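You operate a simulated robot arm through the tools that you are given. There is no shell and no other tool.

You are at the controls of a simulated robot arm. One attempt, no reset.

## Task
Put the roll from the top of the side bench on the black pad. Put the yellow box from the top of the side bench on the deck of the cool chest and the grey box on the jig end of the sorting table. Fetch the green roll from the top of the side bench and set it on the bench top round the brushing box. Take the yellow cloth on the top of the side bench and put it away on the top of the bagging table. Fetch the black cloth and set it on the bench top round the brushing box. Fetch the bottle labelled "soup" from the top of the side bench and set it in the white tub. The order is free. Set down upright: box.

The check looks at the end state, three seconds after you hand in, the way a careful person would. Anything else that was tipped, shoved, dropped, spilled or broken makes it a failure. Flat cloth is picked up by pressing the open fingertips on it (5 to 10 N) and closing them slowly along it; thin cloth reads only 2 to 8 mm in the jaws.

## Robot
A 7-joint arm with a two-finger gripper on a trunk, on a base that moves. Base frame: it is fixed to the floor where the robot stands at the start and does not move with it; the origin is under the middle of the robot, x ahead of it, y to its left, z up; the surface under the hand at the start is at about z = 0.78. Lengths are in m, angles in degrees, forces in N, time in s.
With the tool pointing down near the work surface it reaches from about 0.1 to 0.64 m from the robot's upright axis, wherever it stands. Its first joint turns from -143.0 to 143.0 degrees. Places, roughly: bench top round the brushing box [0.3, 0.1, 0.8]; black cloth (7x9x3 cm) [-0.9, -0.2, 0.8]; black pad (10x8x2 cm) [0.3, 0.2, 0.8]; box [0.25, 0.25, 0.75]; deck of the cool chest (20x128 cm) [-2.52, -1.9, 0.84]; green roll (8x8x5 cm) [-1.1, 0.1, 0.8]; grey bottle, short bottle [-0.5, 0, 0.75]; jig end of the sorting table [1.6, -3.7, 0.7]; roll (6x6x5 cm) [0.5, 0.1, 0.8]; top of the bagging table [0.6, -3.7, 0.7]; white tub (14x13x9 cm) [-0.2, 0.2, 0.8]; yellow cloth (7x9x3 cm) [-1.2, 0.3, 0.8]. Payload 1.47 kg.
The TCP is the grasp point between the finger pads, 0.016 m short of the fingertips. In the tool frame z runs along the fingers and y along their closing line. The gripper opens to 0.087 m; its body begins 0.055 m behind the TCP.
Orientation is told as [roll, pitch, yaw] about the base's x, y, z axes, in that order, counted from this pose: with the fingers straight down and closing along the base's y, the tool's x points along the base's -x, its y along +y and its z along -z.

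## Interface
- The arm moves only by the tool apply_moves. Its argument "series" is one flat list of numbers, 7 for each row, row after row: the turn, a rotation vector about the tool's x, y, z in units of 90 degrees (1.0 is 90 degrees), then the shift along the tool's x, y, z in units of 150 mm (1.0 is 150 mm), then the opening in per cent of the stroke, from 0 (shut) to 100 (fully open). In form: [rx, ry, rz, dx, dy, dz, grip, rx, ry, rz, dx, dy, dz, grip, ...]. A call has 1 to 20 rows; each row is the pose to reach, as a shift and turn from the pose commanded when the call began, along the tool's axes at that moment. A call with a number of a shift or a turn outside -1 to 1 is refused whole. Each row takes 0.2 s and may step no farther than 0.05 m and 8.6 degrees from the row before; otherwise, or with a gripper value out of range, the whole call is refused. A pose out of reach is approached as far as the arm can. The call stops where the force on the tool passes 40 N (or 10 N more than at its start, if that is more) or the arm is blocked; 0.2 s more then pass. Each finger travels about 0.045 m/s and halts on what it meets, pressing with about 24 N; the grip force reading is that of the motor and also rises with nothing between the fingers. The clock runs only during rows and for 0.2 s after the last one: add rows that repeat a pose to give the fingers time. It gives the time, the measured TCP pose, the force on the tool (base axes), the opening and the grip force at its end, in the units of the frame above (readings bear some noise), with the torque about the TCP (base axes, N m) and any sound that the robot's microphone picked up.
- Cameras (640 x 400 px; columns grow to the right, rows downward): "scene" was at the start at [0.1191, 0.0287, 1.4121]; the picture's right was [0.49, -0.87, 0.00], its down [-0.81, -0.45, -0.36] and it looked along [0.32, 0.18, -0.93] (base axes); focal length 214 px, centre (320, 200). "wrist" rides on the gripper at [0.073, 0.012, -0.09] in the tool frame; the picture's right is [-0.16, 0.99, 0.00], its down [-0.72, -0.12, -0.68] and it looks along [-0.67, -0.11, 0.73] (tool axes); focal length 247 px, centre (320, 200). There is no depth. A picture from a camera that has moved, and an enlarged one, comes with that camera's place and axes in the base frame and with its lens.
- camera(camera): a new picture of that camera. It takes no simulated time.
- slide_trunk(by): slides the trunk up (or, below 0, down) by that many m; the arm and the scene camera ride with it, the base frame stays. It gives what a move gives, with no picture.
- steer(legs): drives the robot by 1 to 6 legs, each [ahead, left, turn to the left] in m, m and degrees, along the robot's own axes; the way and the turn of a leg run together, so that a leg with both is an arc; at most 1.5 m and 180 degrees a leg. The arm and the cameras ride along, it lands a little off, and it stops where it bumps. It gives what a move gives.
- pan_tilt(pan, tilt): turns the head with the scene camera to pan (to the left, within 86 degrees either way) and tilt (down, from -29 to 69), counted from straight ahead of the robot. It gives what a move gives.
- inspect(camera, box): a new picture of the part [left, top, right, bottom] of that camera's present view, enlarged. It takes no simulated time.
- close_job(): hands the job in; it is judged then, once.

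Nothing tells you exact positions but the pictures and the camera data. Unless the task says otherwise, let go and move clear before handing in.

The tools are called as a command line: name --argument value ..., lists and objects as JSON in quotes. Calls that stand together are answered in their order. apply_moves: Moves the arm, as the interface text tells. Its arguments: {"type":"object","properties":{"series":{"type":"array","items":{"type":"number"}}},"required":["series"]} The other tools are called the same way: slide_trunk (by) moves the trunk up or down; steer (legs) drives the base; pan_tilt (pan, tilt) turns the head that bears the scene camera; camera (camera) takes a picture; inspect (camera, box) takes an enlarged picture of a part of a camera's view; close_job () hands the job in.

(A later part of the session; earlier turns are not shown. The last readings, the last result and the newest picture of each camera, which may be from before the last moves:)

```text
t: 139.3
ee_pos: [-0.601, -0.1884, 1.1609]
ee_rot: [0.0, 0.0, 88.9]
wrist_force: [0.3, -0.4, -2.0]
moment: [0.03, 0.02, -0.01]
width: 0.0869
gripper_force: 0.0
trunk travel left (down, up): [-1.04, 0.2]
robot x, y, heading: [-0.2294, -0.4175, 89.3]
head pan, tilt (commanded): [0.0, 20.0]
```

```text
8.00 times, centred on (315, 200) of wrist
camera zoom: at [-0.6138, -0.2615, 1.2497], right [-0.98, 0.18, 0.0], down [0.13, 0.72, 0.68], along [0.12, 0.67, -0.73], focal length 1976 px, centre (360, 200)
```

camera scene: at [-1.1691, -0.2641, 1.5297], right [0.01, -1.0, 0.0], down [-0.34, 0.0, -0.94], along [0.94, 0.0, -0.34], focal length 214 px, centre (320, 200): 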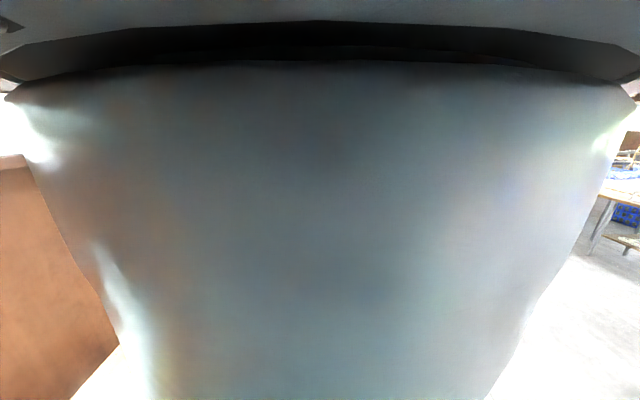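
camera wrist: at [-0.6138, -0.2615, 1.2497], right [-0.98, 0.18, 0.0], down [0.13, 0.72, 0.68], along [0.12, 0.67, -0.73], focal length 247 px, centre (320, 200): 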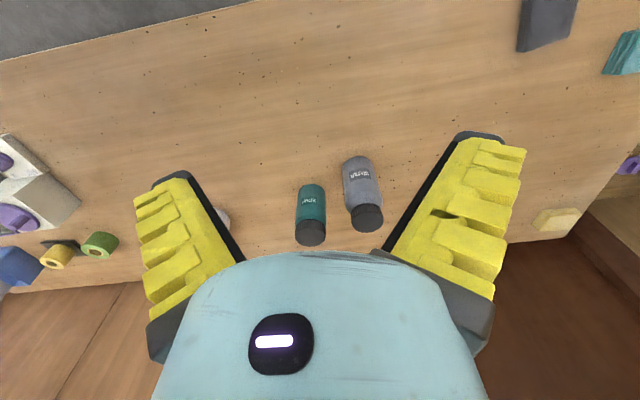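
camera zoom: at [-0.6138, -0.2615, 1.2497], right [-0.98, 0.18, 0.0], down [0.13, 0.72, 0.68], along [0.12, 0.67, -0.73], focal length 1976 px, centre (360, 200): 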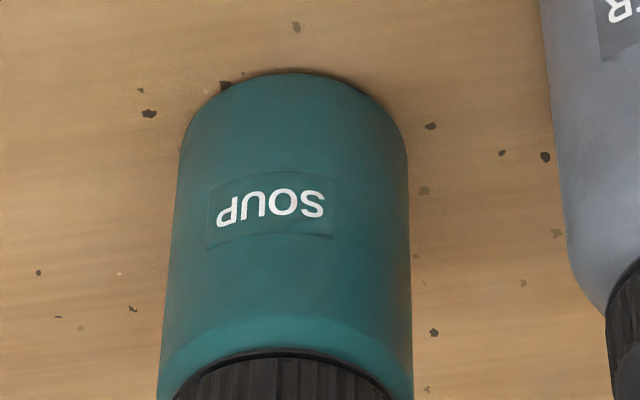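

The teal bottle is labelled SOUP, the grey one WATER. The soup bottle stands near [-0.52, 0.147], about 14 cm tall; I'll drive over it and look down.

steer --legs '[[0.33, -0.075, 0]]'

camera --camera "wrist"

```text
t: 141.5
ee_pos: [-0.5209, 0.1388, 1.1607]
ee_rot: [0.1, 0.0, 88.7]
wrist_force: [0.4, -0.3, -0.3]
moment: [0.02, -0.01, -0.02]
width: 0.0871
gripper_force: 0.1
trunk travel left (down, up): [-1.04, 0.2]
robot x, y, heading: [-0.1528, -0.0893, 88.9]
head pan, tilt (commanded): [0.0, 20.0]
```

```text
taken
camera wrist: at [-0.534, 0.0656, 1.2497], right [-0.98, 0.18, 0.0], down [0.13, 0.72, 0.68], along [0.12, 0.67, -0.73], focal length 247 px, centre (320, 200)
```

wrist: 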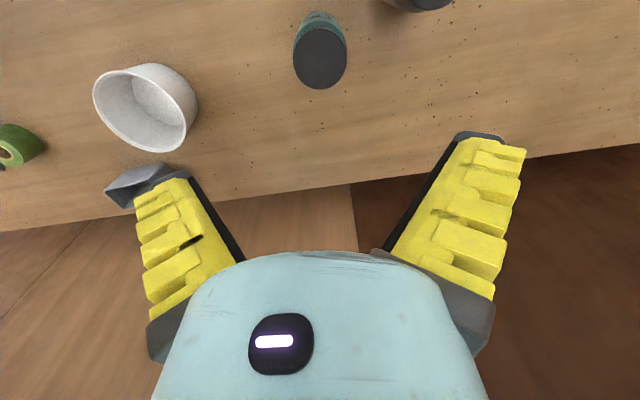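

The cap's centre is at about [-0.520, 0.138], top at z ≈ 0.92, right under the hand. I'll lower and check before closing.

slide_trunk --by -0.2

camera --camera "wrist"

```text
t: 143.7
ee_pos: [-0.5204, 0.139, 0.9616]
ee_rot: [0.0, 0.0, 88.8]
wrist_force: [0.3, 0.8, -0.4]
moment: [0.0, -0.02, -0.02]
width: 0.0867
gripper_force: 0.1
trunk travel left (down, up): [-0.84, 0.4]
robot x, y, heading: [-0.1463, -0.0874, 88.9]
head pan, tilt (commanded): [0.0, 20.0]
```

```text
taken
camera wrist: at [-0.5341, 0.0657, 1.0498], right [-0.98, 0.18, 0.0], down [0.13, 0.72, 0.68], along [0.12, 0.67, -0.73], focal length 247 px, centre (320, 200)
```

wrist: 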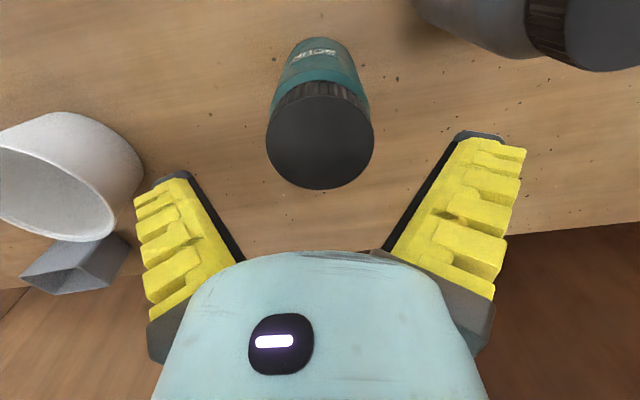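

The bottle is centred between the jaws and the water bottle is clear of the finger. I'll narrow the jaws slightly, lower, and close on the cap.

apply_moves --series '[0, 0, 0, 0.007, 0.004, 0, 88, 0, 0, 0, 0.007, 0.004, 0.08, 85, 0, 0, 0, 0.007, 0.004, 0.16, 85, 0, 0, 0, 0.007, 0.004, 0.24, 85, 0, 0, 0, 0.007, 0.004, 0.315, 85, 0, 0, 0, 0.007, 0.004, 0.315, 85, 0, 0, 0, 0.007, 0.004, 0.315, 60, 0, 0, 0, 0.007, 0.004, 0.315, 40, 0, 0, 0, 0.007, 0.004, 0.315, 20, 0, 0, 0, 0.007, 0.004, 0.315, 5, 0, 0, 0, 0.007, 0.004, 0.315, 5]'

camera --camera "wrist"

```text
t: 146.1
ee_pos: [-0.5211, 0.1379, 0.9127]
ee_rot: [0.0, 0.0, 88.8]
wrist_force: [-0.8, -0.1, 0.5]
moment: [-0.02, 0.01, -0.02]
width: 0.0649
gripper_force: 23.9
trunk travel left (down, up): [-0.84, 0.4]
robot x, y, heading: [-0.1455, -0.0909, 89.1]
head pan, tilt (commanded): [0.0, 20.0]
```

```text
taken
camera wrist: at [-0.5347, 0.0647, 1.0017], right [-0.98, 0.18, 0.0], down [0.13, 0.72, 0.68], along [0.12, 0.67, -0.73], focal length 247 px, centre (320, 200)
```

wrist: 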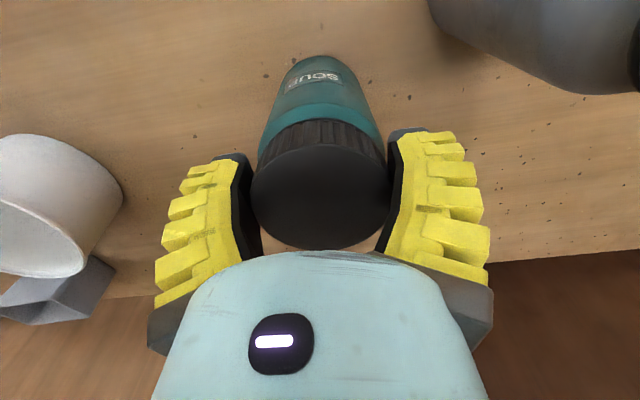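

The jaws are splayed at 65 mm here; gripping a little higher, nearer the tips, will hold better. I'll reopen, rise 12 mm and close again.

apply_moves --series '[0, 0, 0, 0, 0, 0, 85, 0, 0, 0, 0, 0, 0, 85, 0, 0, 0, 0, 0, -0.08, 85, 0, 0, 0, 0, 0, -0.08, 85, 0, 0, 0, 0, 0, -0.08, 60, 0, 0, 0, 0, 0, -0.08, 40, 0, 0, 0, 0, 0, -0.08, 20, 0, 0, 0, 0, 0, -0.08, 0, 0, 0, 0, 0, 0, -0.08, 0]'

apply_moves --series '[0, 0, 0, 0, 0, -0.02, 0, 0, 0, 0, 0, 0, -0.04, 0, 0, 0, 0, 0, 0, -0.06, 0, 0, 0, 0, 0, 0, -0.08, 0]'

camera --camera "wrist"

```text
t: 148.1
ee_pos: [-0.5221, 0.1381, 0.9255]
ee_rot: [0.1, 0.0, 88.8]
wrist_force: [4.1, -0.3, 11.2]
moment: [-0.04, -0.19, -0.03]
width: 0.0582
gripper_force: 23.8
trunk travel left (down, up): [-0.84, 0.4]
robot x, y, heading: [-0.1466, -0.0872, 89.1]
head pan, tilt (commanded): [0.0, 20.0]
```

```text
t: 149.1
ee_pos: [-0.5215, 0.1379, 0.9374]
ee_rot: [0.0, 0.0, 88.6]
wrist_force: [0.3, 0.8, -2.3]
moment: [-0.02, -0.02, 0.03]
width: 0.0528
gripper_force: 24.1
trunk travel left (down, up): [-0.84, 0.4]
robot x, y, heading: [-0.1439, -0.0899, 89.1]
head pan, tilt (commanded): [0.0, 20.0]
```

```text
taken
camera wrist: at [-0.5345, 0.0645, 1.0262], right [-0.98, 0.18, 0.0], down [0.13, 0.72, 0.68], along [0.12, 0.67, -0.73], focal length 247 px, centre (320, 200)
```

wrist: 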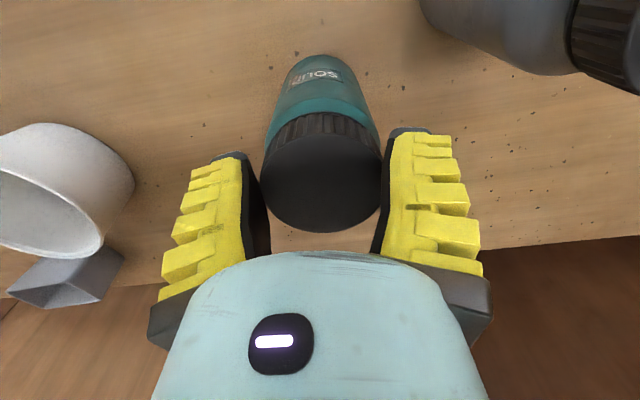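

The bottle did not lift: its cap slid through the splayed jaws. I'll regrip and lift in tiny steps to measure how much it holds.

apply_moves --series '[0, 0, 0, 0, 0, 0, 80, 0, 0, 0, 0, 0, 0, 80, 0, 0, 0, 0, 0, 0.08, 80, 0, 0, 0, 0, 0, 0.08, 80, 0, 0, 0, 0, 0, 0.08, 40, 0, 0, 0, 0, 0, 0.08, 0, 0, 0, 0, 0, 0, 0.08, 0, 0, 0, 0, 0, 0, 0.08, 0, 0, 0, 0, 0, 0, 0.08, 0]'

apply_moves --series '[0, 0, 0, 0, 0, -0.012, 0, 0, 0, 0, 0, 0, -0.02, 0]'

apply_moves --series '[0, 0, 0, 0, 0, -0.012, 0, 0, 0, 0, 0, 0, -0.02, 0]'

camera --camera "wrist"

```text
t: 151.1
ee_pos: [-0.5214, 0.1384, 0.9259]
ee_rot: [0.1, 0.0, 88.7]
wrist_force: [4.0, -2.0, 10.0]
moment: [-0.11, -0.1, 0.01]
width: 0.0572
gripper_force: 24.0
trunk travel left (down, up): [-0.84, 0.4]
robot x, y, heading: [-0.1469, -0.0876, 89.0]
head pan, tilt (commanded): [0.0, 20.0]
```

```text
t: 151.7
ee_pos: [-0.521, 0.1386, 0.9289]
ee_rot: [0.1, 0.0, 88.8]
wrist_force: [0.9, 0.4, -0.2]
moment: [-0.01, -0.01, 0.01]
width: 0.0525
gripper_force: 24.2
trunk travel left (down, up): [-0.84, 0.4]
robot x, y, heading: [-0.1465, -0.0929, 89.2]
head pan, tilt (commanded): [0.0, 20.0]
```

```text
t: 152.3
ee_pos: [-0.5216, 0.1384, 0.93]
ee_rot: [0.1, 0.1, 88.8]
wrist_force: [0.0, -0.4, -2.3]
moment: [-0.03, -0.01, 0.02]
width: 0.0526
gripper_force: 23.6
trunk travel left (down, up): [-0.84, 0.4]
robot x, y, heading: [-0.1489, -0.0866, 89.2]
head pan, tilt (commanded): [0.0, 20.0]
```

```text
taken
camera wrist: at [-0.5347, 0.0643, 1.0204], right [-0.98, 0.18, 0.0], down [0.13, 0.72, 0.68], along [0.12, 0.67, -0.73], focal length 247 px, centre (320, 200)
```

wrist: 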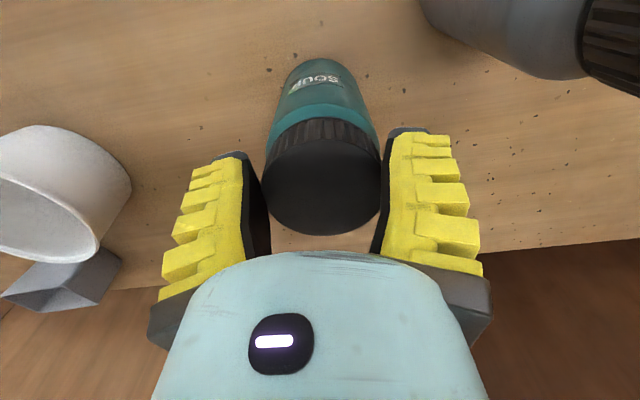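

The reading settled at 52.5 mm with about 2 N of load. I'll continue in small steps to see whether the bottle is now rising.

apply_moves --series '[0, 0, 0, 0, 0, -0.01, 0, 0, 0, 0, 0, 0, -0.02, 0, 0, 0, 0, 0, 0, -0.02, 0]'

apply_moves --series '[0, 0, 0, 0, 0, -0.01, 0, 0, 0, 0, 0, 0, -0.02, 0, 0, 0, 0, 0, 0, -0.03, 0]'

camera --camera "wrist"

```text
t: 153.1
ee_pos: [-0.5219, 0.1369, 0.9341]
ee_rot: [0.1, 0.0, 88.8]
wrist_force: [-0.2, -1.1, -2.0]
moment: [-0.03, -0.02, 0.0]
width: 0.0522
gripper_force: 23.9
trunk travel left (down, up): [-0.84, 0.4]
robot x, y, heading: [-0.1469, -0.0859, 89.0]
head pan, tilt (commanded): [0.0, 20.0]
```

```text
t: 153.9
ee_pos: [-0.5207, 0.139, 0.9394]
ee_rot: [0.0, 0.0, 88.7]
wrist_force: [0.2, 0.1, -2.6]
moment: [-0.06, -0.02, -0.03]
width: 0.0523
gripper_force: 23.9
trunk travel left (down, up): [-0.84, 0.4]
robot x, y, heading: [-0.1458, -0.0854, 89.1]
head pan, tilt (commanded): [0.0, 20.0]
```

```text
taken
camera wrist: at [-0.5345, 0.0645, 1.028], right [-0.98, 0.18, 0.0], down [0.13, 0.72, 0.68], along [0.12, 0.67, -0.73], focal length 247 px, centre (320, 200)
```

wrist: 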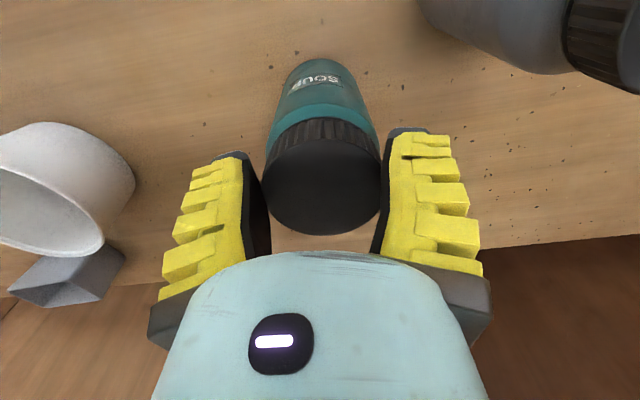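

The bottle now moves with the hand (about 2.4 N, width steady at 52 mm), so it was held after the first small settling. I'll raise it with the trunk.

slide_trunk --by 0.05

slide_trunk --by 0.11

camera --camera "wrist"

```text
t: 154.8
ee_pos: [-0.5216, 0.1386, 0.99]
ee_rot: [0.0, -0.1, 88.8]
wrist_force: [0.3, 0.0, -1.3]
moment: [-0.01, 0.0, 0.0]
width: 0.0522
gripper_force: 23.8
trunk travel left (down, up): [-0.89, 0.35]
robot x, y, heading: [-0.1485, -0.0879, 89.0]
head pan, tilt (commanded): [0.0, 20.0]
```

```text
t: 156.2
ee_pos: [-0.5211, 0.1385, 1.0985]
ee_rot: [0.0, 0.0, 88.9]
wrist_force: [-0.2, 0.3, -1.8]
moment: [-0.04, -0.01, -0.03]
width: 0.0517
gripper_force: 24.1
trunk travel left (down, up): [-1.0, 0.24]
robot x, y, heading: [-0.1468, -0.0906, 88.9]
head pan, tilt (commanded): [0.0, 20.0]
```

```text
taken
camera wrist: at [-0.5345, 0.0645, 1.1879], right [-0.98, 0.18, 0.0], down [0.13, 0.72, 0.68], along [0.12, 0.67, -0.73], focal length 247 px, centre (320, 200)
```

wrist: 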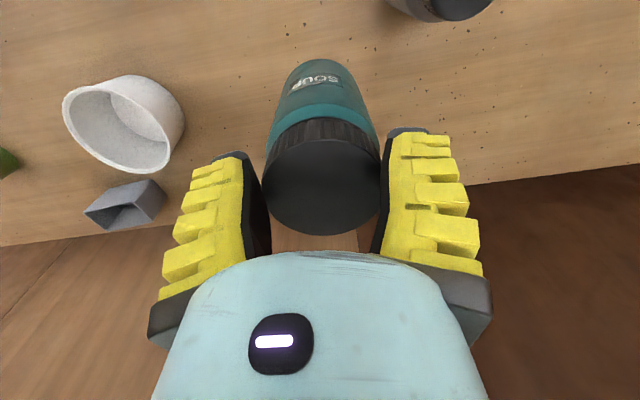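

Held steadily. The tub's centre is near [-0.230, 0.185]; I'll drive there and look at how the bottle lines up with it.

steer --legs '[[0.042, -0.29, 0]]'

camera --camera "wrist"

```text
t: 158.2
ee_pos: [-0.2332, 0.1758, 1.1003]
ee_rot: [0.1, 0.0, 88.8]
wrist_force: [-0.1, -0.5, -2.9]
moment: [-0.06, 0.04, 0.02]
width: 0.0512
gripper_force: 24.2
trunk travel left (down, up): [-1.0, 0.24]
robot x, y, heading: [0.1379, -0.0509, 89.0]
head pan, tilt (commanded): [0.0, 20.0]
```

```text
taken
camera wrist: at [-0.2474, 0.1022, 1.1881], right [-0.98, 0.18, 0.0], down [0.13, 0.72, 0.68], along [0.12, 0.67, -0.73], focal length 247 px, centre (320, 200)
```

wrist: 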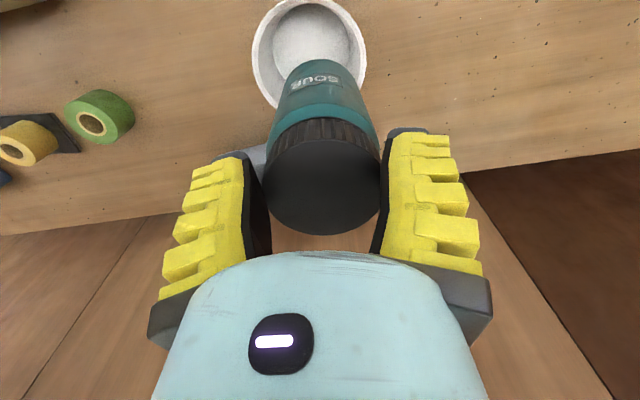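

I'll zoom in on the tub rim to measure its centre more exactly.

inspect --camera "wrist" --box '[230, 0, 390, 120]'

```text
3.33 times, centred on (310, 60) of wrist
camera zoom: at [-0.2474, 0.1022, 1.1881], right [-0.98, 0.18, 0.0], down [0.13, 0.72, 0.68], along [0.12, 0.67, -0.73], focal length 823 px, centre (353, 667)
```

zoom: 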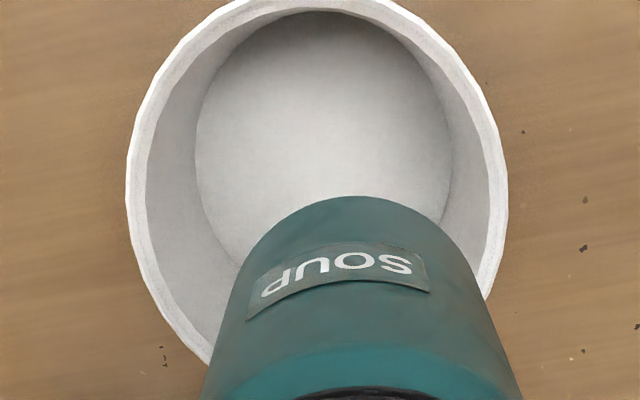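

The tub's centre is at about [-0.219, 0.184]. I'll correct by 1.4 cm/0.8 cm and lower the bottle into it.

apply_moves --series '[0, 0, 0, -0.028, -0.046, 0, 0, 0, 0, 0, -0.055, -0.092, 0, 0, 0, 0, 0, -0.055, -0.092, 0, 0]'

camera --camera "wrist"

```text
t: 159.0
ee_pos: [-0.2202, 0.1835, 1.0986]
ee_rot: [0.1, 0.0, 88.9]
wrist_force: [0.0, 0.1, -2.7]
moment: [0.02, -0.01, 0.01]
width: 0.0515
gripper_force: 23.7
trunk travel left (down, up): [-1.0, 0.24]
robot x, y, heading: [0.1402, -0.05, 89.0]
head pan, tilt (commanded): [0.0, 20.0]
```

```text
taken
camera wrist: at [-0.2329, 0.1099, 1.1881], right [-0.98, 0.18, 0.0], down [0.13, 0.72, 0.68], along [0.12, 0.67, -0.73], focal length 247 px, centre (320, 200)
```

wrist: 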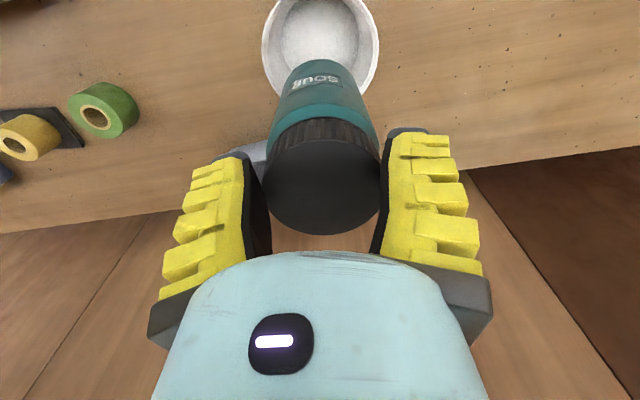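

Aligned in columns with the tub. Lowering partway and checking.

slide_trunk --by -0.08

camera --camera "wrist"

```text
t: 160.2
ee_pos: [-0.2203, 0.1837, 1.0198]
ee_rot: [0.1, 0.0, 88.8]
wrist_force: [0.2, -0.3, -2.2]
moment: [-0.04, -0.01, 0.0]
width: 0.0513
gripper_force: 24.1
trunk travel left (down, up): [-0.92, 0.32]
robot x, y, heading: [0.1411, -0.0544, 89.2]
head pan, tilt (commanded): [0.0, 20.0]
```

```text
taken
camera wrist: at [-0.2332, 0.1101, 1.1083], right [-0.98, 0.18, 0.0], down [0.13, 0.72, 0.68], along [0.12, 0.67, -0.73], focal length 247 px, centre (320, 200)
```

wrist: 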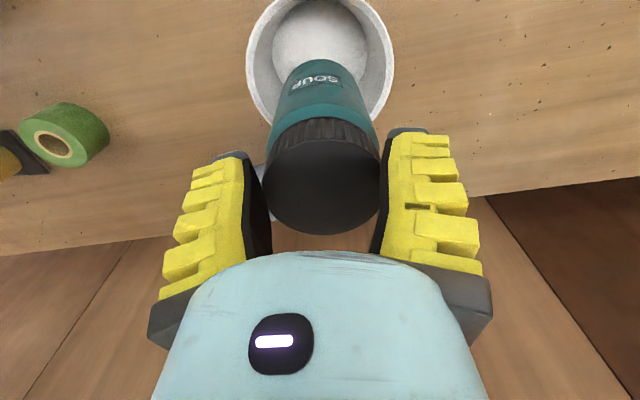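

The bottle base is inside the rim circle. Continuing down into the tub.

slide_trunk --by -0.06

apply_moves --series '[0, 0, 0, 0, 0, 0.02, 0, 0, 0, 0, 0, 0, 0.04, 0, 0, 0, 0, 0, 0, 0.06, 0, 0, 0, 0, 0, 0, 0.06, 0]'

camera --camera "wrist"

```text
t: 161.2
ee_pos: [-0.2196, 0.1835, 0.9598]
ee_rot: [0.0, 0.1, 88.8]
wrist_force: [0.2, 0.6, -1.9]
moment: [-0.03, 0.0, -0.02]
width: 0.0511
gripper_force: 24.2
trunk travel left (down, up): [-0.86, 0.38]
robot x, y, heading: [0.1432, -0.0491, 89.0]
head pan, tilt (commanded): [0.0, 20.0]
```

```text
t: 162.2
ee_pos: [-0.2209, 0.183, 0.9508]
ee_rot: [0.0, 0.0, 88.8]
wrist_force: [0.0, -0.1, -2.0]
moment: [-0.01, 0.01, 0.01]
width: 0.0509
gripper_force: 23.9
trunk travel left (down, up): [-0.86, 0.38]
robot x, y, heading: [0.1431, -0.0503, 89.2]
head pan, tilt (commanded): [0.0, 20.0]
```

```text
taken
camera wrist: at [-0.2332, 0.1103, 1.0394], right [-0.98, 0.18, 0.0], down [0.13, 0.72, 0.68], along [0.12, 0.67, -0.73], focal length 247 px, centre (320, 200)
```

wrist: 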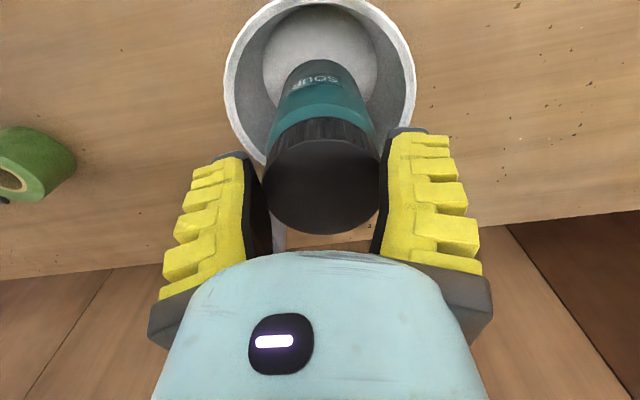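

Inside the tub, no contact yet. Continuing in small steps.

apply_moves --series '[0, 0, 0, 0, 0, 0.02, 0, 0, 0, 0, 0, 0, 0.04, 0, 0, 0, 0, 0, 0, 0.053, 0, 0, 0, 0, 0, 0, 0.053, 0]'

```text
t: 163.2
ee_pos: [-0.2194, 0.1832, 0.9426]
ee_rot: [0.0, 0.0, 88.8]
wrist_force: [-0.1, -0.8, -2.5]
moment: [-0.02, 0.03, 0.01]
width: 0.0505
gripper_force: 23.9
trunk travel left (down, up): [-0.86, 0.38]
robot x, y, heading: [0.1428, -0.0503, 89.2]
head pan, tilt (commanded): [0.0, 20.0]
```

apply_moves --series '[0, 0, 0, 0, 0, 0.013, 0, 0, 0, 0, 0, 0, 0.026, 0, 0, 0, 0, 0, 0, 0.026, 0]'

```text
t: 164.0
ee_pos: [-0.2198, 0.1837, 0.9377]
ee_rot: [-0.1, 0.1, 88.9]
wrist_force: [0.1, 0.3, -2.8]
moment: [-0.05, 0.0, 0.01]
width: 0.0502
gripper_force: 23.9
trunk travel left (down, up): [-0.86, 0.38]
robot x, y, heading: [0.1402, -0.046, 89.3]
head pan, tilt (commanded): [0.0, 20.0]
```

apply_moves --series '[0, 0, 0, 0, 0, 0.013, 0, 0, 0, 0, 0, 0, 0.026, 0, 0, 0, 0, 0, 0, 0.026, 0]'

camera --camera "wrist"

```text
t: 164.8
ee_pos: [-0.2203, 0.1824, 0.9346]
ee_rot: [0.1, 0.0, 88.8]
wrist_force: [0.5, -1.0, -2.2]
moment: [0.01, -0.05, 0.02]
width: 0.0507
gripper_force: 24.2
trunk travel left (down, up): [-0.86, 0.38]
robot x, y, heading: [0.1423, -0.0496, 88.9]
head pan, tilt (commanded): [0.0, 20.0]
```

```text
taken
camera wrist: at [-0.2329, 0.11, 1.0233], right [-0.98, 0.18, 0.0], down [0.13, 0.72, 0.68], along [0.12, 0.67, -0.73], focal length 247 px, centre (320, 200)
```

wrist: 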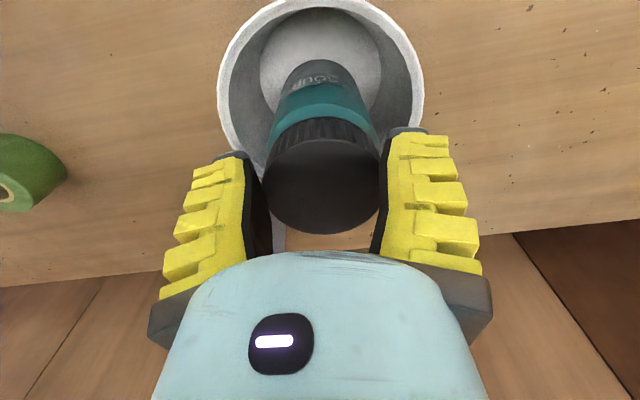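

apply_moves --series '[0, 0, 0, 0, 0, 0.013, 0, 0, 0, 0, 0, 0, 0.026, 0, 0, 0, 0, 0, 0, 0.026, 0]'

```text
t: 165.6
ee_pos: [-0.2217, 0.1839, 0.9324]
ee_rot: [0.2, -0.1, 88.7]
wrist_force: [4.2, 1.6, 16.2]
moment: [0.32, -0.19, -0.06]
width: 0.0549
gripper_force: 23.7
trunk travel left (down, up): [-0.86, 0.38]
robot x, y, heading: [0.1442, -0.0515, 89.5]
head pan, tilt (commanded): [0.0, 20.0]
```

The bottle touches the tub's floor. Releasing slowly and rising.

apply_moves --series '[0, 0, 0, 0, 0, -0.012, 62, 0, 0, 0, 0, 0, -0.012, 70, 0, 0, 0, 0, 0, -0.012, 85, 0, 0, 0, 0, 0, -0.012, 90, 0, 0, 0, 0, 0, -0.1, 90, 0, 0, 0, 0, 0, -0.3, 90, 0, 0, 0, 0, 0, -0.5, 90]'

slide_trunk --by 0.15

camera --camera "wrist"

```text
t: 167.2
ee_pos: [-0.2212, 0.1832, 1.0061]
ee_rot: [0.1, 0.0, 88.8]
wrist_force: [0.2, 0.2, -0.2]
moment: [-0.01, -0.01, -0.01]
width: 0.0802
gripper_force: 1.5
trunk travel left (down, up): [-0.86, 0.38]
robot x, y, heading: [0.1407, -0.051, 89.1]
head pan, tilt (commanded): [0.0, 20.0]
```

```text
t: 169.0
ee_pos: [-0.2206, 0.1827, 1.1543]
ee_rot: [0.2, 0.0, 88.8]
wrist_force: [-0.7, -0.2, 1.0]
moment: [0.05, 0.01, 0.0]
width: 0.0804
gripper_force: 1.3
trunk travel left (down, up): [-1.01, 0.23]
robot x, y, heading: [0.138, -0.0485, 89.3]
head pan, tilt (commanded): [0.0, 20.0]
```

```text
taken
camera wrist: at [-0.233, 0.1099, 1.2444], right [-0.98, 0.18, 0.0], down [0.13, 0.72, 0.68], along [0.12, 0.67, -0.73], focal length 247 px, centre (320, 200)
```

wrist: 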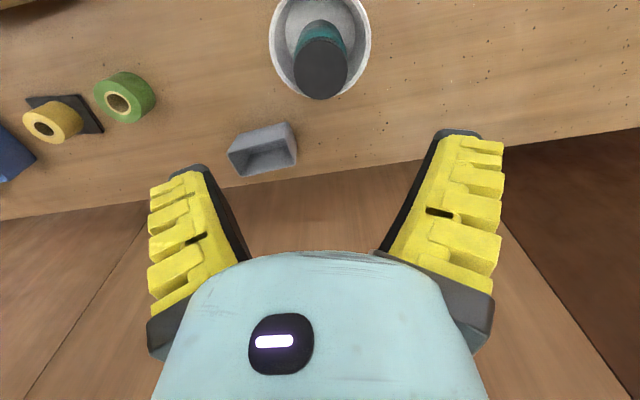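

The soup bottle stands upright in the tub. Next the black cloth near [-0.95, -0.15]; I'll drive above it and look.

steer --legs '[[-0.343, 0.72, 0]]'

camera --camera "wrist"

```text
t: 173.2
ee_pos: [-0.9447, -0.1491, 1.1555]
ee_rot: [0.1, 0.0, 88.7]
wrist_force: [0.8, -0.7, 1.0]
moment: [0.01, 0.01, 0.03]
width: 0.0804
gripper_force: 1.5
trunk travel left (down, up): [-1.01, 0.23]
robot x, y, heading: [-0.5841, -0.3831, 89.0]
head pan, tilt (commanded): [0.0, 20.0]
```

```text
taken
camera wrist: at [-0.958, -0.2228, 1.2445], right [-0.98, 0.18, 0.0], down [0.13, 0.72, 0.68], along [0.12, 0.67, -0.73], focal length 247 px, centre (320, 200)
```

wrist: 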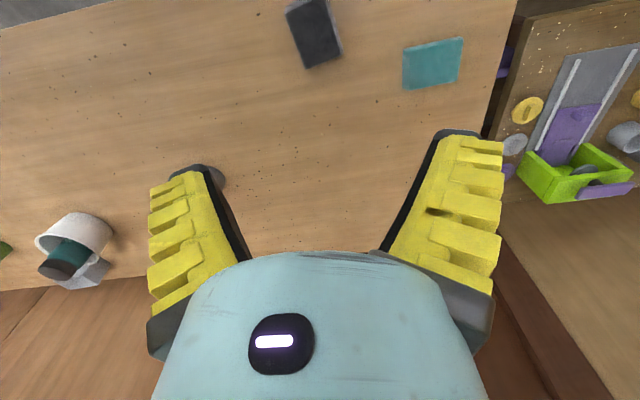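

The black cloth lies rotated about 18°. I'll lower a bit for a closer look at its shape.

slide_trunk --by -0.17

inspect --camera "wrist" --box '[230, 0, 430, 140]'

```text
t: 175.2
ee_pos: [-0.9459, -0.1491, 0.986]
ee_rot: [0.1, 0.0, 88.6]
wrist_force: [0.4, -0.5, -0.5]
moment: [0.0, -0.01, 0.0]
width: 0.0804
gripper_force: 1.3
trunk travel left (down, up): [-0.84, 0.4]
robot x, y, heading: [-0.5851, -0.3851, 89.0]
head pan, tilt (commanded): [0.0, 20.0]
```

```text
2.86 times, centred on (330, 70) of wrist
camera zoom: at [-0.9581, -0.2228, 1.0746], right [-0.98, 0.18, 0.0], down [0.13, 0.72, 0.68], along [0.12, 0.67, -0.73], focal length 706 px, centre (291, 571)
```

zoom: 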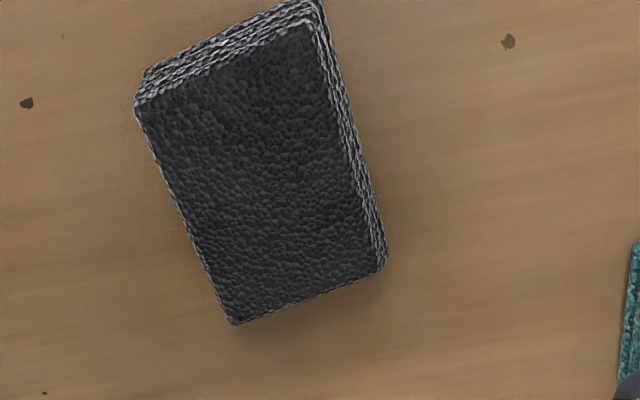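

The folded cloth is about 6 × 7.7 cm, turned roughly 10°, centre near [-0.937, -0.155]. I'll align the jaws to its short side and lower above it.

apply_moves --series '[0, 0, -0.06, 0.018, -0.03, 0, 100, 0, 0, -0.121, 0.035, -0.059, 0, 100, 0, 0, -0.121, 0.035, -0.059, 0, 100]'

slide_trunk --by -0.12

camera --camera "wrist"

```text
t: 176.0
ee_pos: [-0.9356, -0.1543, 0.984]
ee_rot: [0.0, 0.0, 99.8]
wrist_force: [0.8, -0.4, 0.4]
moment: [-0.01, 0.0, -0.01]
width: 0.087
gripper_force: 0.1
trunk travel left (down, up): [-0.84, 0.4]
robot x, y, heading: [-0.5831, -0.3815, 89.0]
head pan, tilt (commanded): [0.0, 20.0]
```

```text
t: 177.5
ee_pos: [-0.9368, -0.1534, 0.8665]
ee_rot: [0.1, 0.0, 99.8]
wrist_force: [0.3, 0.0, 0.3]
moment: [0.02, -0.01, 0.0]
width: 0.0871
gripper_force: 0.0
trunk travel left (down, up): [-0.72, 0.52]
robot x, y, heading: [-0.5854, -0.3857, 89.2]
head pan, tilt (commanded): [0.0, 20.0]
```

```text
taken
camera wrist: at [-0.9357, -0.2294, 0.9545], right [-1.0, -0.01, 0.0], down [-0.01, 0.73, 0.68], along [-0.01, 0.68, -0.73], focal length 247 px, centre (320, 200)
```

wrist: 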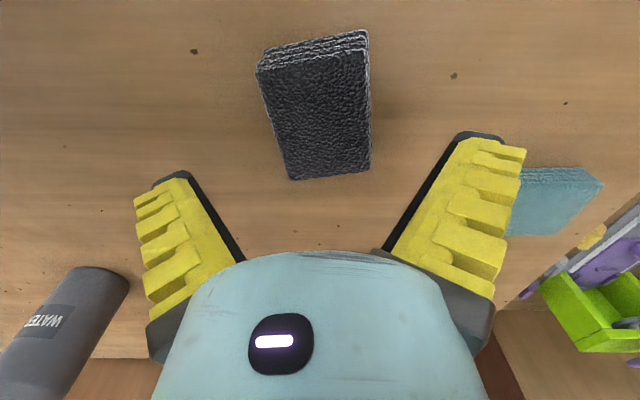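

Aligned. I'll lower so the tips are just above the bench and close slowly on the cloth.

apply_moves --series '[0, 0, 0, 0.01, 0.007, 0.1, 100, 0, 0, 0, 0.01, 0.007, 0.2, 100, 0, 0, 0, 0.01, 0.007, 0.3, 100, 0, 0, 0, 0.01, 0.007, 0.38, 100, 0, 0, 0, 0.01, 0.007, 0.44, 100, 0, 0, 0, 0.01, 0.007, 0.44, 85, 0, 0, 0, 0.01, 0.007, 0.44, 70, 0, 0, 0, 0.01, 0.007, 0.44, 55, 0, 0, 0, 0.01, 0.007, 0.44, 40, 0, 0, 0, 0.01, 0.007, 0.44, 25, 0, 0, 0, 0.01, 0.007, 0.44, 10, 0, 0, 0, 0.01, 0.007, 0.44, 0, 0, 0, 0, 0.01, 0.007, 0.44, 0]'

camera --camera "wrist"

```text
t: 180.3
ee_pos: [-0.9367, -0.1576, 0.8002]
ee_rot: [0.2, 0.0, 99.7]
wrist_force: [-0.5, -0.4, -0.1]
moment: [0.0, -0.04, -0.02]
width: 0.0648
gripper_force: 24.4
trunk travel left (down, up): [-0.72, 0.52]
robot x, y, heading: [-0.5855, -0.3879, 89.1]
head pan, tilt (commanded): [0.0, 20.0]
```

```text
taken
camera wrist: at [-0.9365, -0.2315, 0.8887], right [-1.0, -0.01, 0.0], down [-0.01, 0.73, 0.68], along [-0.01, 0.68, -0.73], focal length 247 px, centre (320, 200)
```

wrist: 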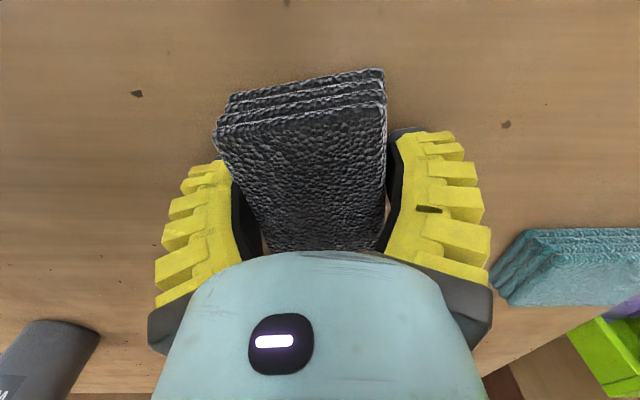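

The cloth is firm and gripped at 65 mm. A gentle test lift of 2 cm.

apply_moves --series '[0, 0, 0, 0, 0, -0.02, 0, 0, 0, 0, 0, 0, -0.05, 0, 0, 0, 0, 0, 0, -0.08, 0, 0, 0, 0, 0, 0, -0.11, 0, 0, 0, 0, 0, 0, -0.14, 0]'

camera --camera "wrist"

```text
t: 181.5
ee_pos: [-0.9374, -0.1576, 0.821]
ee_rot: [0.1, 0.0, 99.7]
wrist_force: [-0.4, 0.0, -0.5]
moment: [0.0, 0.0, -0.01]
width: 0.065
gripper_force: 23.8
trunk travel left (down, up): [-0.72, 0.52]
robot x, y, heading: [-0.5843, -0.384, 88.8]
head pan, tilt (commanded): [0.0, 20.0]
```

```text
taken
camera wrist: at [-0.9366, -0.2313, 0.9096], right [-1.0, -0.01, 0.0], down [-0.01, 0.73, 0.68], along [-0.01, 0.68, -0.73], focal length 247 px, centre (320, 200)
```

wrist: 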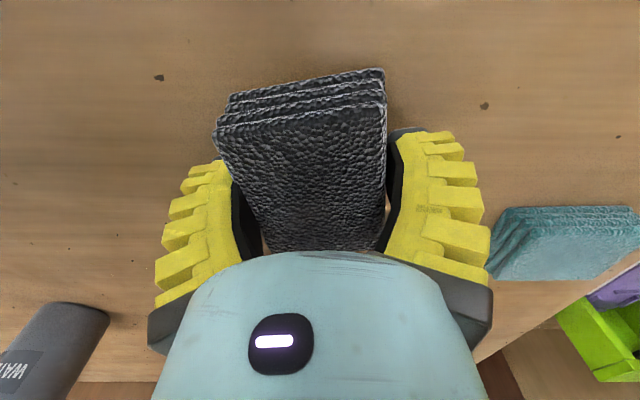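

The cloth is held. I'll raise it and carry it to the free bench area at about [0.475, 0.105], beside the brushing box.

slide_trunk --by 0.33

steer --legs '[[0.288, -1.405, 0]]'

camera --camera "wrist"

```text
t: 184.7
ee_pos: [-0.9376, -0.157, 1.1513]
ee_rot: [0.2, 0.1, 99.7]
wrist_force: [0.2, -0.2, -0.4]
moment: [0.01, 0.0, 0.01]
width: 0.0649
gripper_force: 24.2
trunk travel left (down, up): [-1.05, 0.19]
robot x, y, heading: [-0.5879, -0.3854, 88.9]
head pan, tilt (commanded): [0.0, 20.0]
```

```text
t: 191.9
ee_pos: [0.484, 0.1081, 1.1509]
ee_rot: [0.1, 0.1, 98.8]
wrist_force: [0.0, 0.7, -0.5]
moment: [-0.01, 0.01, 0.02]
width: 0.0645
gripper_force: 24.1
trunk travel left (down, up): [-1.05, 0.19]
robot x, y, heading: [0.8318, -0.1197, 88.3]
head pan, tilt (commanded): [0.0, 20.0]
```

```text
taken
camera wrist: at [0.483, 0.0333, 1.2396], right [-1.0, 0.01, 0.0], down [0.0, 0.73, 0.68], along [0.0, 0.68, -0.73], focal length 247 px, centre (320, 200)
```

wrist: 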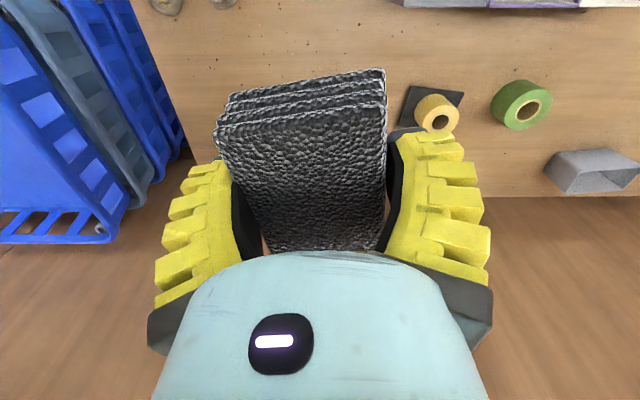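

Right above the free area; the blue box edge is at y ≈ 0.18 and the knobs at x ≈ 0.60. I'll nudge slightly and lower.

apply_moves --series '[0, 0, 0, 0.03, 0.065, 0, 0, 0, 0, 0, 0.03, 0.065, 0, 0]'

slide_trunk --by -0.25

camera --camera "wrist"

```text
t: 192.5
ee_pos: [0.475, 0.1017, 1.1502]
ee_rot: [0.1, 0.0, 98.7]
wrist_force: [-0.3, 0.6, -0.7]
moment: [-0.01, 0.01, -0.02]
width: 0.0647
gripper_force: 23.8
trunk travel left (down, up): [-1.05, 0.19]
robot x, y, heading: [0.8334, -0.1237, 88.3]
head pan, tilt (commanded): [0.0, 20.0]
```

```text
t: 195.1
ee_pos: [0.4744, 0.1014, 0.9002]
ee_rot: [0.1, 0.0, 98.8]
wrist_force: [0.4, 0.9, 0.0]
moment: [0.01, -0.02, -0.02]
width: 0.0648
gripper_force: 24.3
trunk travel left (down, up): [-0.8, 0.44]
robot x, y, heading: [0.8314, -0.1203, 88.4]
head pan, tilt (commanded): [0.0, 20.0]
```

```text
taken
camera wrist: at [0.4741, 0.0273, 0.9897], right [-1.0, 0.01, 0.0], down [0.0, 0.73, 0.68], along [0.0, 0.68, -0.73], focal length 247 px, centre (320, 200)
```

wrist: 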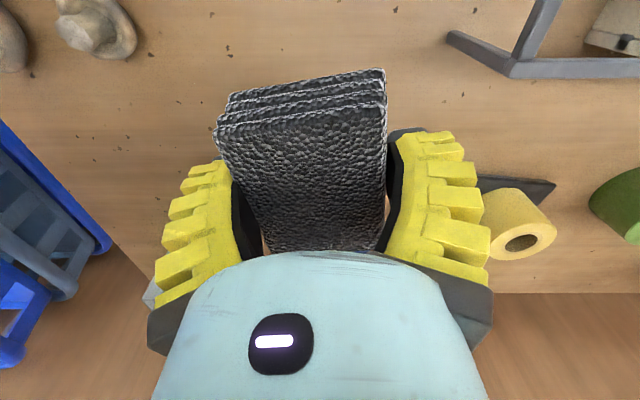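

Clear of the frame and the knobs. Lowering the last bit.

slide_trunk --by -0.07

apply_moves --series '[0, 0, 0, 0, 0, 0.05, 0, 0, 0, 0, 0, 0, 0.1, 0, 0, 0, 0, 0, 0, 0.14, 0, 0, 0, 0, 0, 0, 0.17, 0, 0, 0, 0, 0, 0, 0.17, 0]'

camera --camera "wrist"

```text
t: 196.1
ee_pos: [0.4741, 0.1018, 0.8322]
ee_rot: [0.1, -0.1, 98.8]
wrist_force: [0.0, -0.2, -0.5]
moment: [-0.01, 0.02, -0.03]
width: 0.065
gripper_force: 23.9
trunk travel left (down, up): [-0.73, 0.51]
robot x, y, heading: [0.8315, -0.1241, 88.3]
head pan, tilt (commanded): [0.0, 20.0]
```

```text
t: 197.3
ee_pos: [0.4746, 0.1022, 0.805]
ee_rot: [0.2, 0.0, 98.7]
wrist_force: [0.2, -0.1, -1.2]
moment: [0.02, 0.01, -0.01]
width: 0.0649
gripper_force: 23.9
trunk travel left (down, up): [-0.73, 0.51]
robot x, y, heading: [0.832, -0.1228, 88.7]
head pan, tilt (commanded): [0.0, 20.0]
```

```text
taken
camera wrist: at [0.4744, 0.0271, 0.8938], right [-1.0, 0.01, 0.0], down [0.0, 0.73, 0.68], along [0.0, 0.68, -0.73], focal length 247 px, centre (320, 200)
```

wrist: 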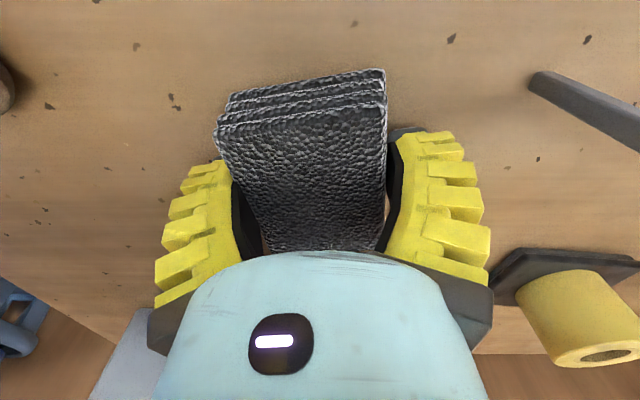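

apply_moves --series '[0, 0, 0, 0, 0, 0.015, 0, 0, 0, 0, 0, 0, 0.03, 0, 0, 0, 0, 0, 0, 0.03, 0]'

```text
t: 198.1
ee_pos: [0.474, 0.1007, 0.8001]
ee_rot: [0.1, 0.0, 98.7]
wrist_force: [-0.6, -0.1, -0.7]
moment: [0.0, 0.03, -0.03]
width: 0.0649
gripper_force: 24.0
trunk travel left (down, up): [-0.73, 0.51]
robot x, y, heading: [0.8291, -0.122, 88.7]
head pan, tilt (commanded): [0.0, 20.0]
```

apply_moves --series '[0, 0, 0, 0, 0, 0.012, 0, 0, 0, 0, 0, 0, 0.02, 0, 0, 0, 0, 0, 0, 0.02, 0]'

```text
t: 198.9
ee_pos: [0.4748, 0.1028, 0.7979]
ee_rot: [0.1, -0.1, 98.7]
wrist_force: [1.8, 0.7, 7.0]
moment: [0.01, -0.04, -0.04]
width: 0.065
gripper_force: 23.9
trunk travel left (down, up): [-0.73, 0.51]
robot x, y, heading: [0.8324, -0.1255, 88.1]
head pan, tilt (commanded): [0.0, 20.0]
```

Contact with the bench (7 N). I'll open just enough and rise.

apply_moves --series '[0, 0, 0, 0, 0, -0.01, 80, 0, 0, 0, 0, 0, -0.01, 88, 0, 0, 0, 0, 0, -0.01, 88, 0, 0, 0, 0, 0, -0.08, 88, 0, 0, 0, 0, 0, -0.2, 88, 0, 0, 0, 0, 0, -0.45, 88]'

slide_trunk --by 0.28

camera --camera "wrist"

```text
t: 200.3
ee_pos: [0.4737, 0.1039, 0.8663]
ee_rot: [0.1, 0.1, 98.8]
wrist_force: [0.2, -0.1, 0.1]
moment: [0.0, -0.04, -0.03]
width: 0.0788
gripper_force: 1.3
trunk travel left (down, up): [-0.73, 0.51]
robot x, y, heading: [0.8324, -0.1211, 88.3]
head pan, tilt (commanded): [0.0, 20.0]
```

```text
t: 203.2
ee_pos: [0.4748, 0.1033, 1.1448]
ee_rot: [0.1, -0.1, 98.8]
wrist_force: [-0.9, 1.1, 0.9]
moment: [0.01, 0.03, -0.01]
width: 0.0788
gripper_force: 1.4
trunk travel left (down, up): [-1.01, 0.23]
robot x, y, heading: [0.8321, -0.1225, 88.5]
head pan, tilt (commanded): [0.0, 20.0]
```

```text
taken
camera wrist: at [0.4739, 0.0282, 1.2339], right [-1.0, 0.01, 0.0], down [0.0, 0.73, 0.68], along [0.0, 0.68, -0.73], focal length 247 px, centre (320, 200)
```

wrist: 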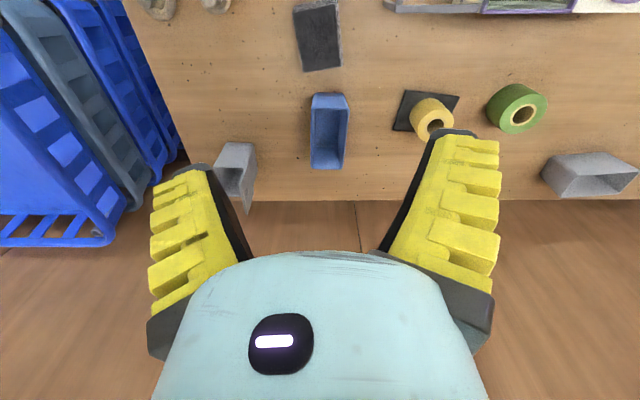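

The black cloth lies on the bench between the frame and the knobs. Before carrying the boxes and the yellow cloth across the room, I'll back away from the wall, turn, and survey the room with the head camera.

steer --legs '[[-0.6, 0, 0], [0, 0, -128]]'

pan_tilt --pan -80 --tilt 20

camera --camera "scene"

```text
t: 211.8
ee_pos: [1.2077, -0.5649, 1.1452]
ee_rot: [0.1, 0.0, -27.3]
wrist_force: [1.0, -0.2, 0.3]
moment: [0.0, 0.01, 0.02]
width: 0.079
gripper_force: 2.5
trunk travel left (down, up): [-1.01, 0.23]
robot x, y, heading: [0.8189, -0.7186, -37.8]
head pan, tilt (commanded): [0.0, 20.0]
```

```text
t: 213.3
ee_pos: [1.2099, -0.565, 1.1446]
ee_rot: [0.2, 0.0, -27.3]
wrist_force: [-0.4, 0.0, 0.1]
moment: [-0.01, 0.0, 0.02]
width: 0.0786
gripper_force: 1.9
trunk travel left (down, up): [-1.01, 0.23]
robot x, y, heading: [0.8135, -0.7193, -37.9]
head pan, tilt (commanded): [-80.0, 20.0]
```

```text
taken
camera scene: at [0.8268, -0.8454, 1.7146], right [-0.89, 0.47, 0.0], down [0.16, 0.3, -0.94], along [-0.44, -0.83, -0.34], focal length 214 px, centre (320, 200)
```

scene: 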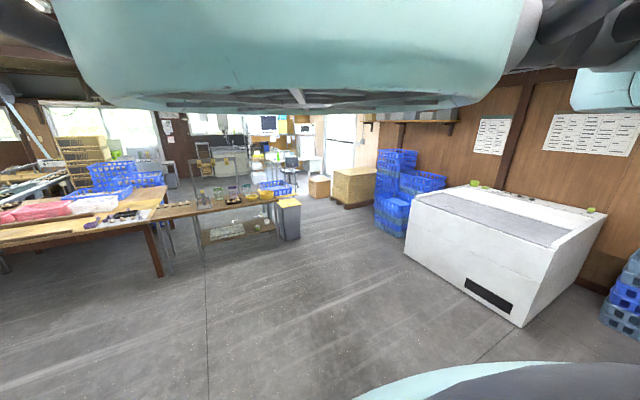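

The head can pan freely now. I can see the white cool chest to the right and the tables to the left; zooming in on both.

inspect --camera "scene" --box '[380, 140, 640, 340]'

inspect --camera "scene" --box '[0, 110, 320, 290]'

pan_tilt --pan -30 --tilt 20

camera --camera "scene"

```text
2.00 times, centred on (510, 240) of scene
camera zoom: at [0.8268, -0.8454, 1.7146], right [-0.89, 0.47, 0.0], down [0.16, 0.3, -0.94], along [-0.44, -0.83, -0.34], focal length 429 px, centre (-60, 120)
```

zoom: 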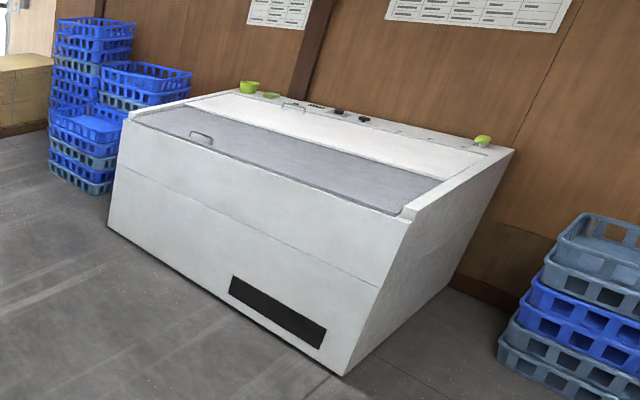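

```text
2.00 times, centred on (160, 200) of scene
camera zoom: at [0.8268, -0.8454, 1.7146], right [-0.89, 0.47, 0.0], down [0.16, 0.3, -0.94], along [-0.44, -0.83, -0.34], focal length 429 px, centre (640, 200)
```

zoom: 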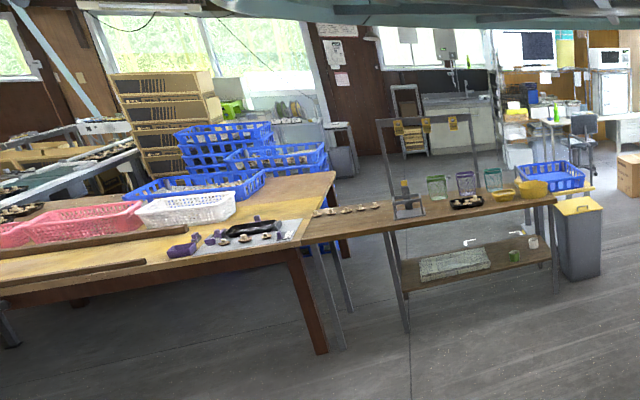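

```text
t: 214.5
ee_pos: [1.2081, -0.5652, 1.1457]
ee_rot: [0.1, 0.0, -27.3]
wrist_force: [-0.2, -0.1, 0.1]
moment: [-0.05, 0.0, 0.0]
width: 0.0788
gripper_force: 1.5
trunk travel left (down, up): [-1.01, 0.23]
robot x, y, heading: [0.8136, -0.7212, -37.6]
head pan, tilt (commanded): [-30.0, 20.0]
```

```text
taken
camera scene: at [0.865, -0.856, 1.7146], right [-1.0, 0.06, 0.0], down [0.02, 0.34, -0.94], along [-0.05, -0.94, -0.34], focal length 214 px, centre (320, 200)
```

scene: 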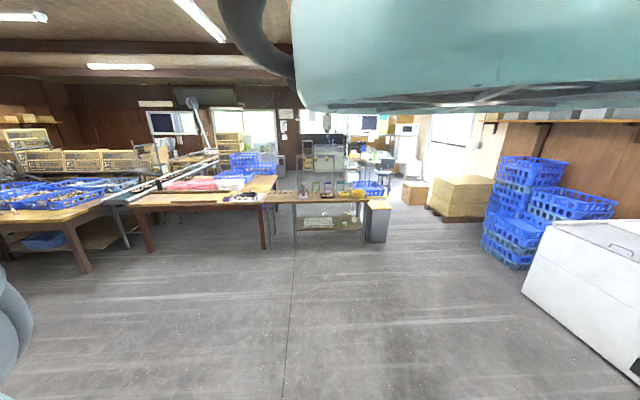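

The room is clear now: sorting table (with the purple jig end) and bagging table lie along y ≈ −3.7, the cool chest to the west. I'll fetch the yellow box first, so back to the bench corner with heading 0.

pan_tilt --pan 0 --tilt 20

steer --legs '[[0, 0, 37.7], [-0.5, 0.215, 0]]'

camera --camera "wrist"

```text
t: 215.4
ee_pos: [1.2095, -0.5649, 1.1449]
ee_rot: [0.0, 0.0, -27.3]
wrist_force: [0.1, 0.9, 0.0]
moment: [0.03, -0.01, 0.01]
width: 0.079
gripper_force: 1.8
trunk travel left (down, up): [-1.01, 0.23]
robot x, y, heading: [0.8187, -0.7218, -37.7]
head pan, tilt (commanded): [0.0, 20.0]
```

```text
t: 220.3
ee_pos: [0.5356, -0.1418, 1.1453]
ee_rot: [0.1, 0.0, 10.6]
wrist_force: [0.0, -1.0, 0.0]
moment: [0.01, -0.03, -0.02]
width: 0.0787
gripper_force: 1.2
trunk travel left (down, up): [-1.01, 0.23]
robot x, y, heading: [0.3199, -0.506, -0.3]
head pan, tilt (commanded): [0.0, 20.0]
```

```text
taken
camera wrist: at [0.4613, -0.1437, 1.234], right [-0.03, 1.0, 0.0], down [0.73, 0.02, 0.68], along [0.68, 0.02, -0.73], focal length 247 px, centre (320, 200)
```

wrist: 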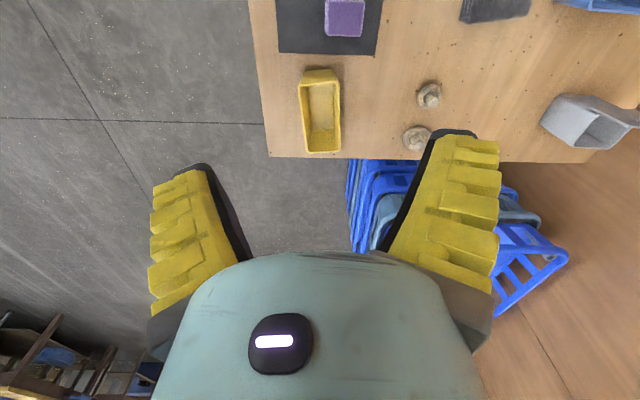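

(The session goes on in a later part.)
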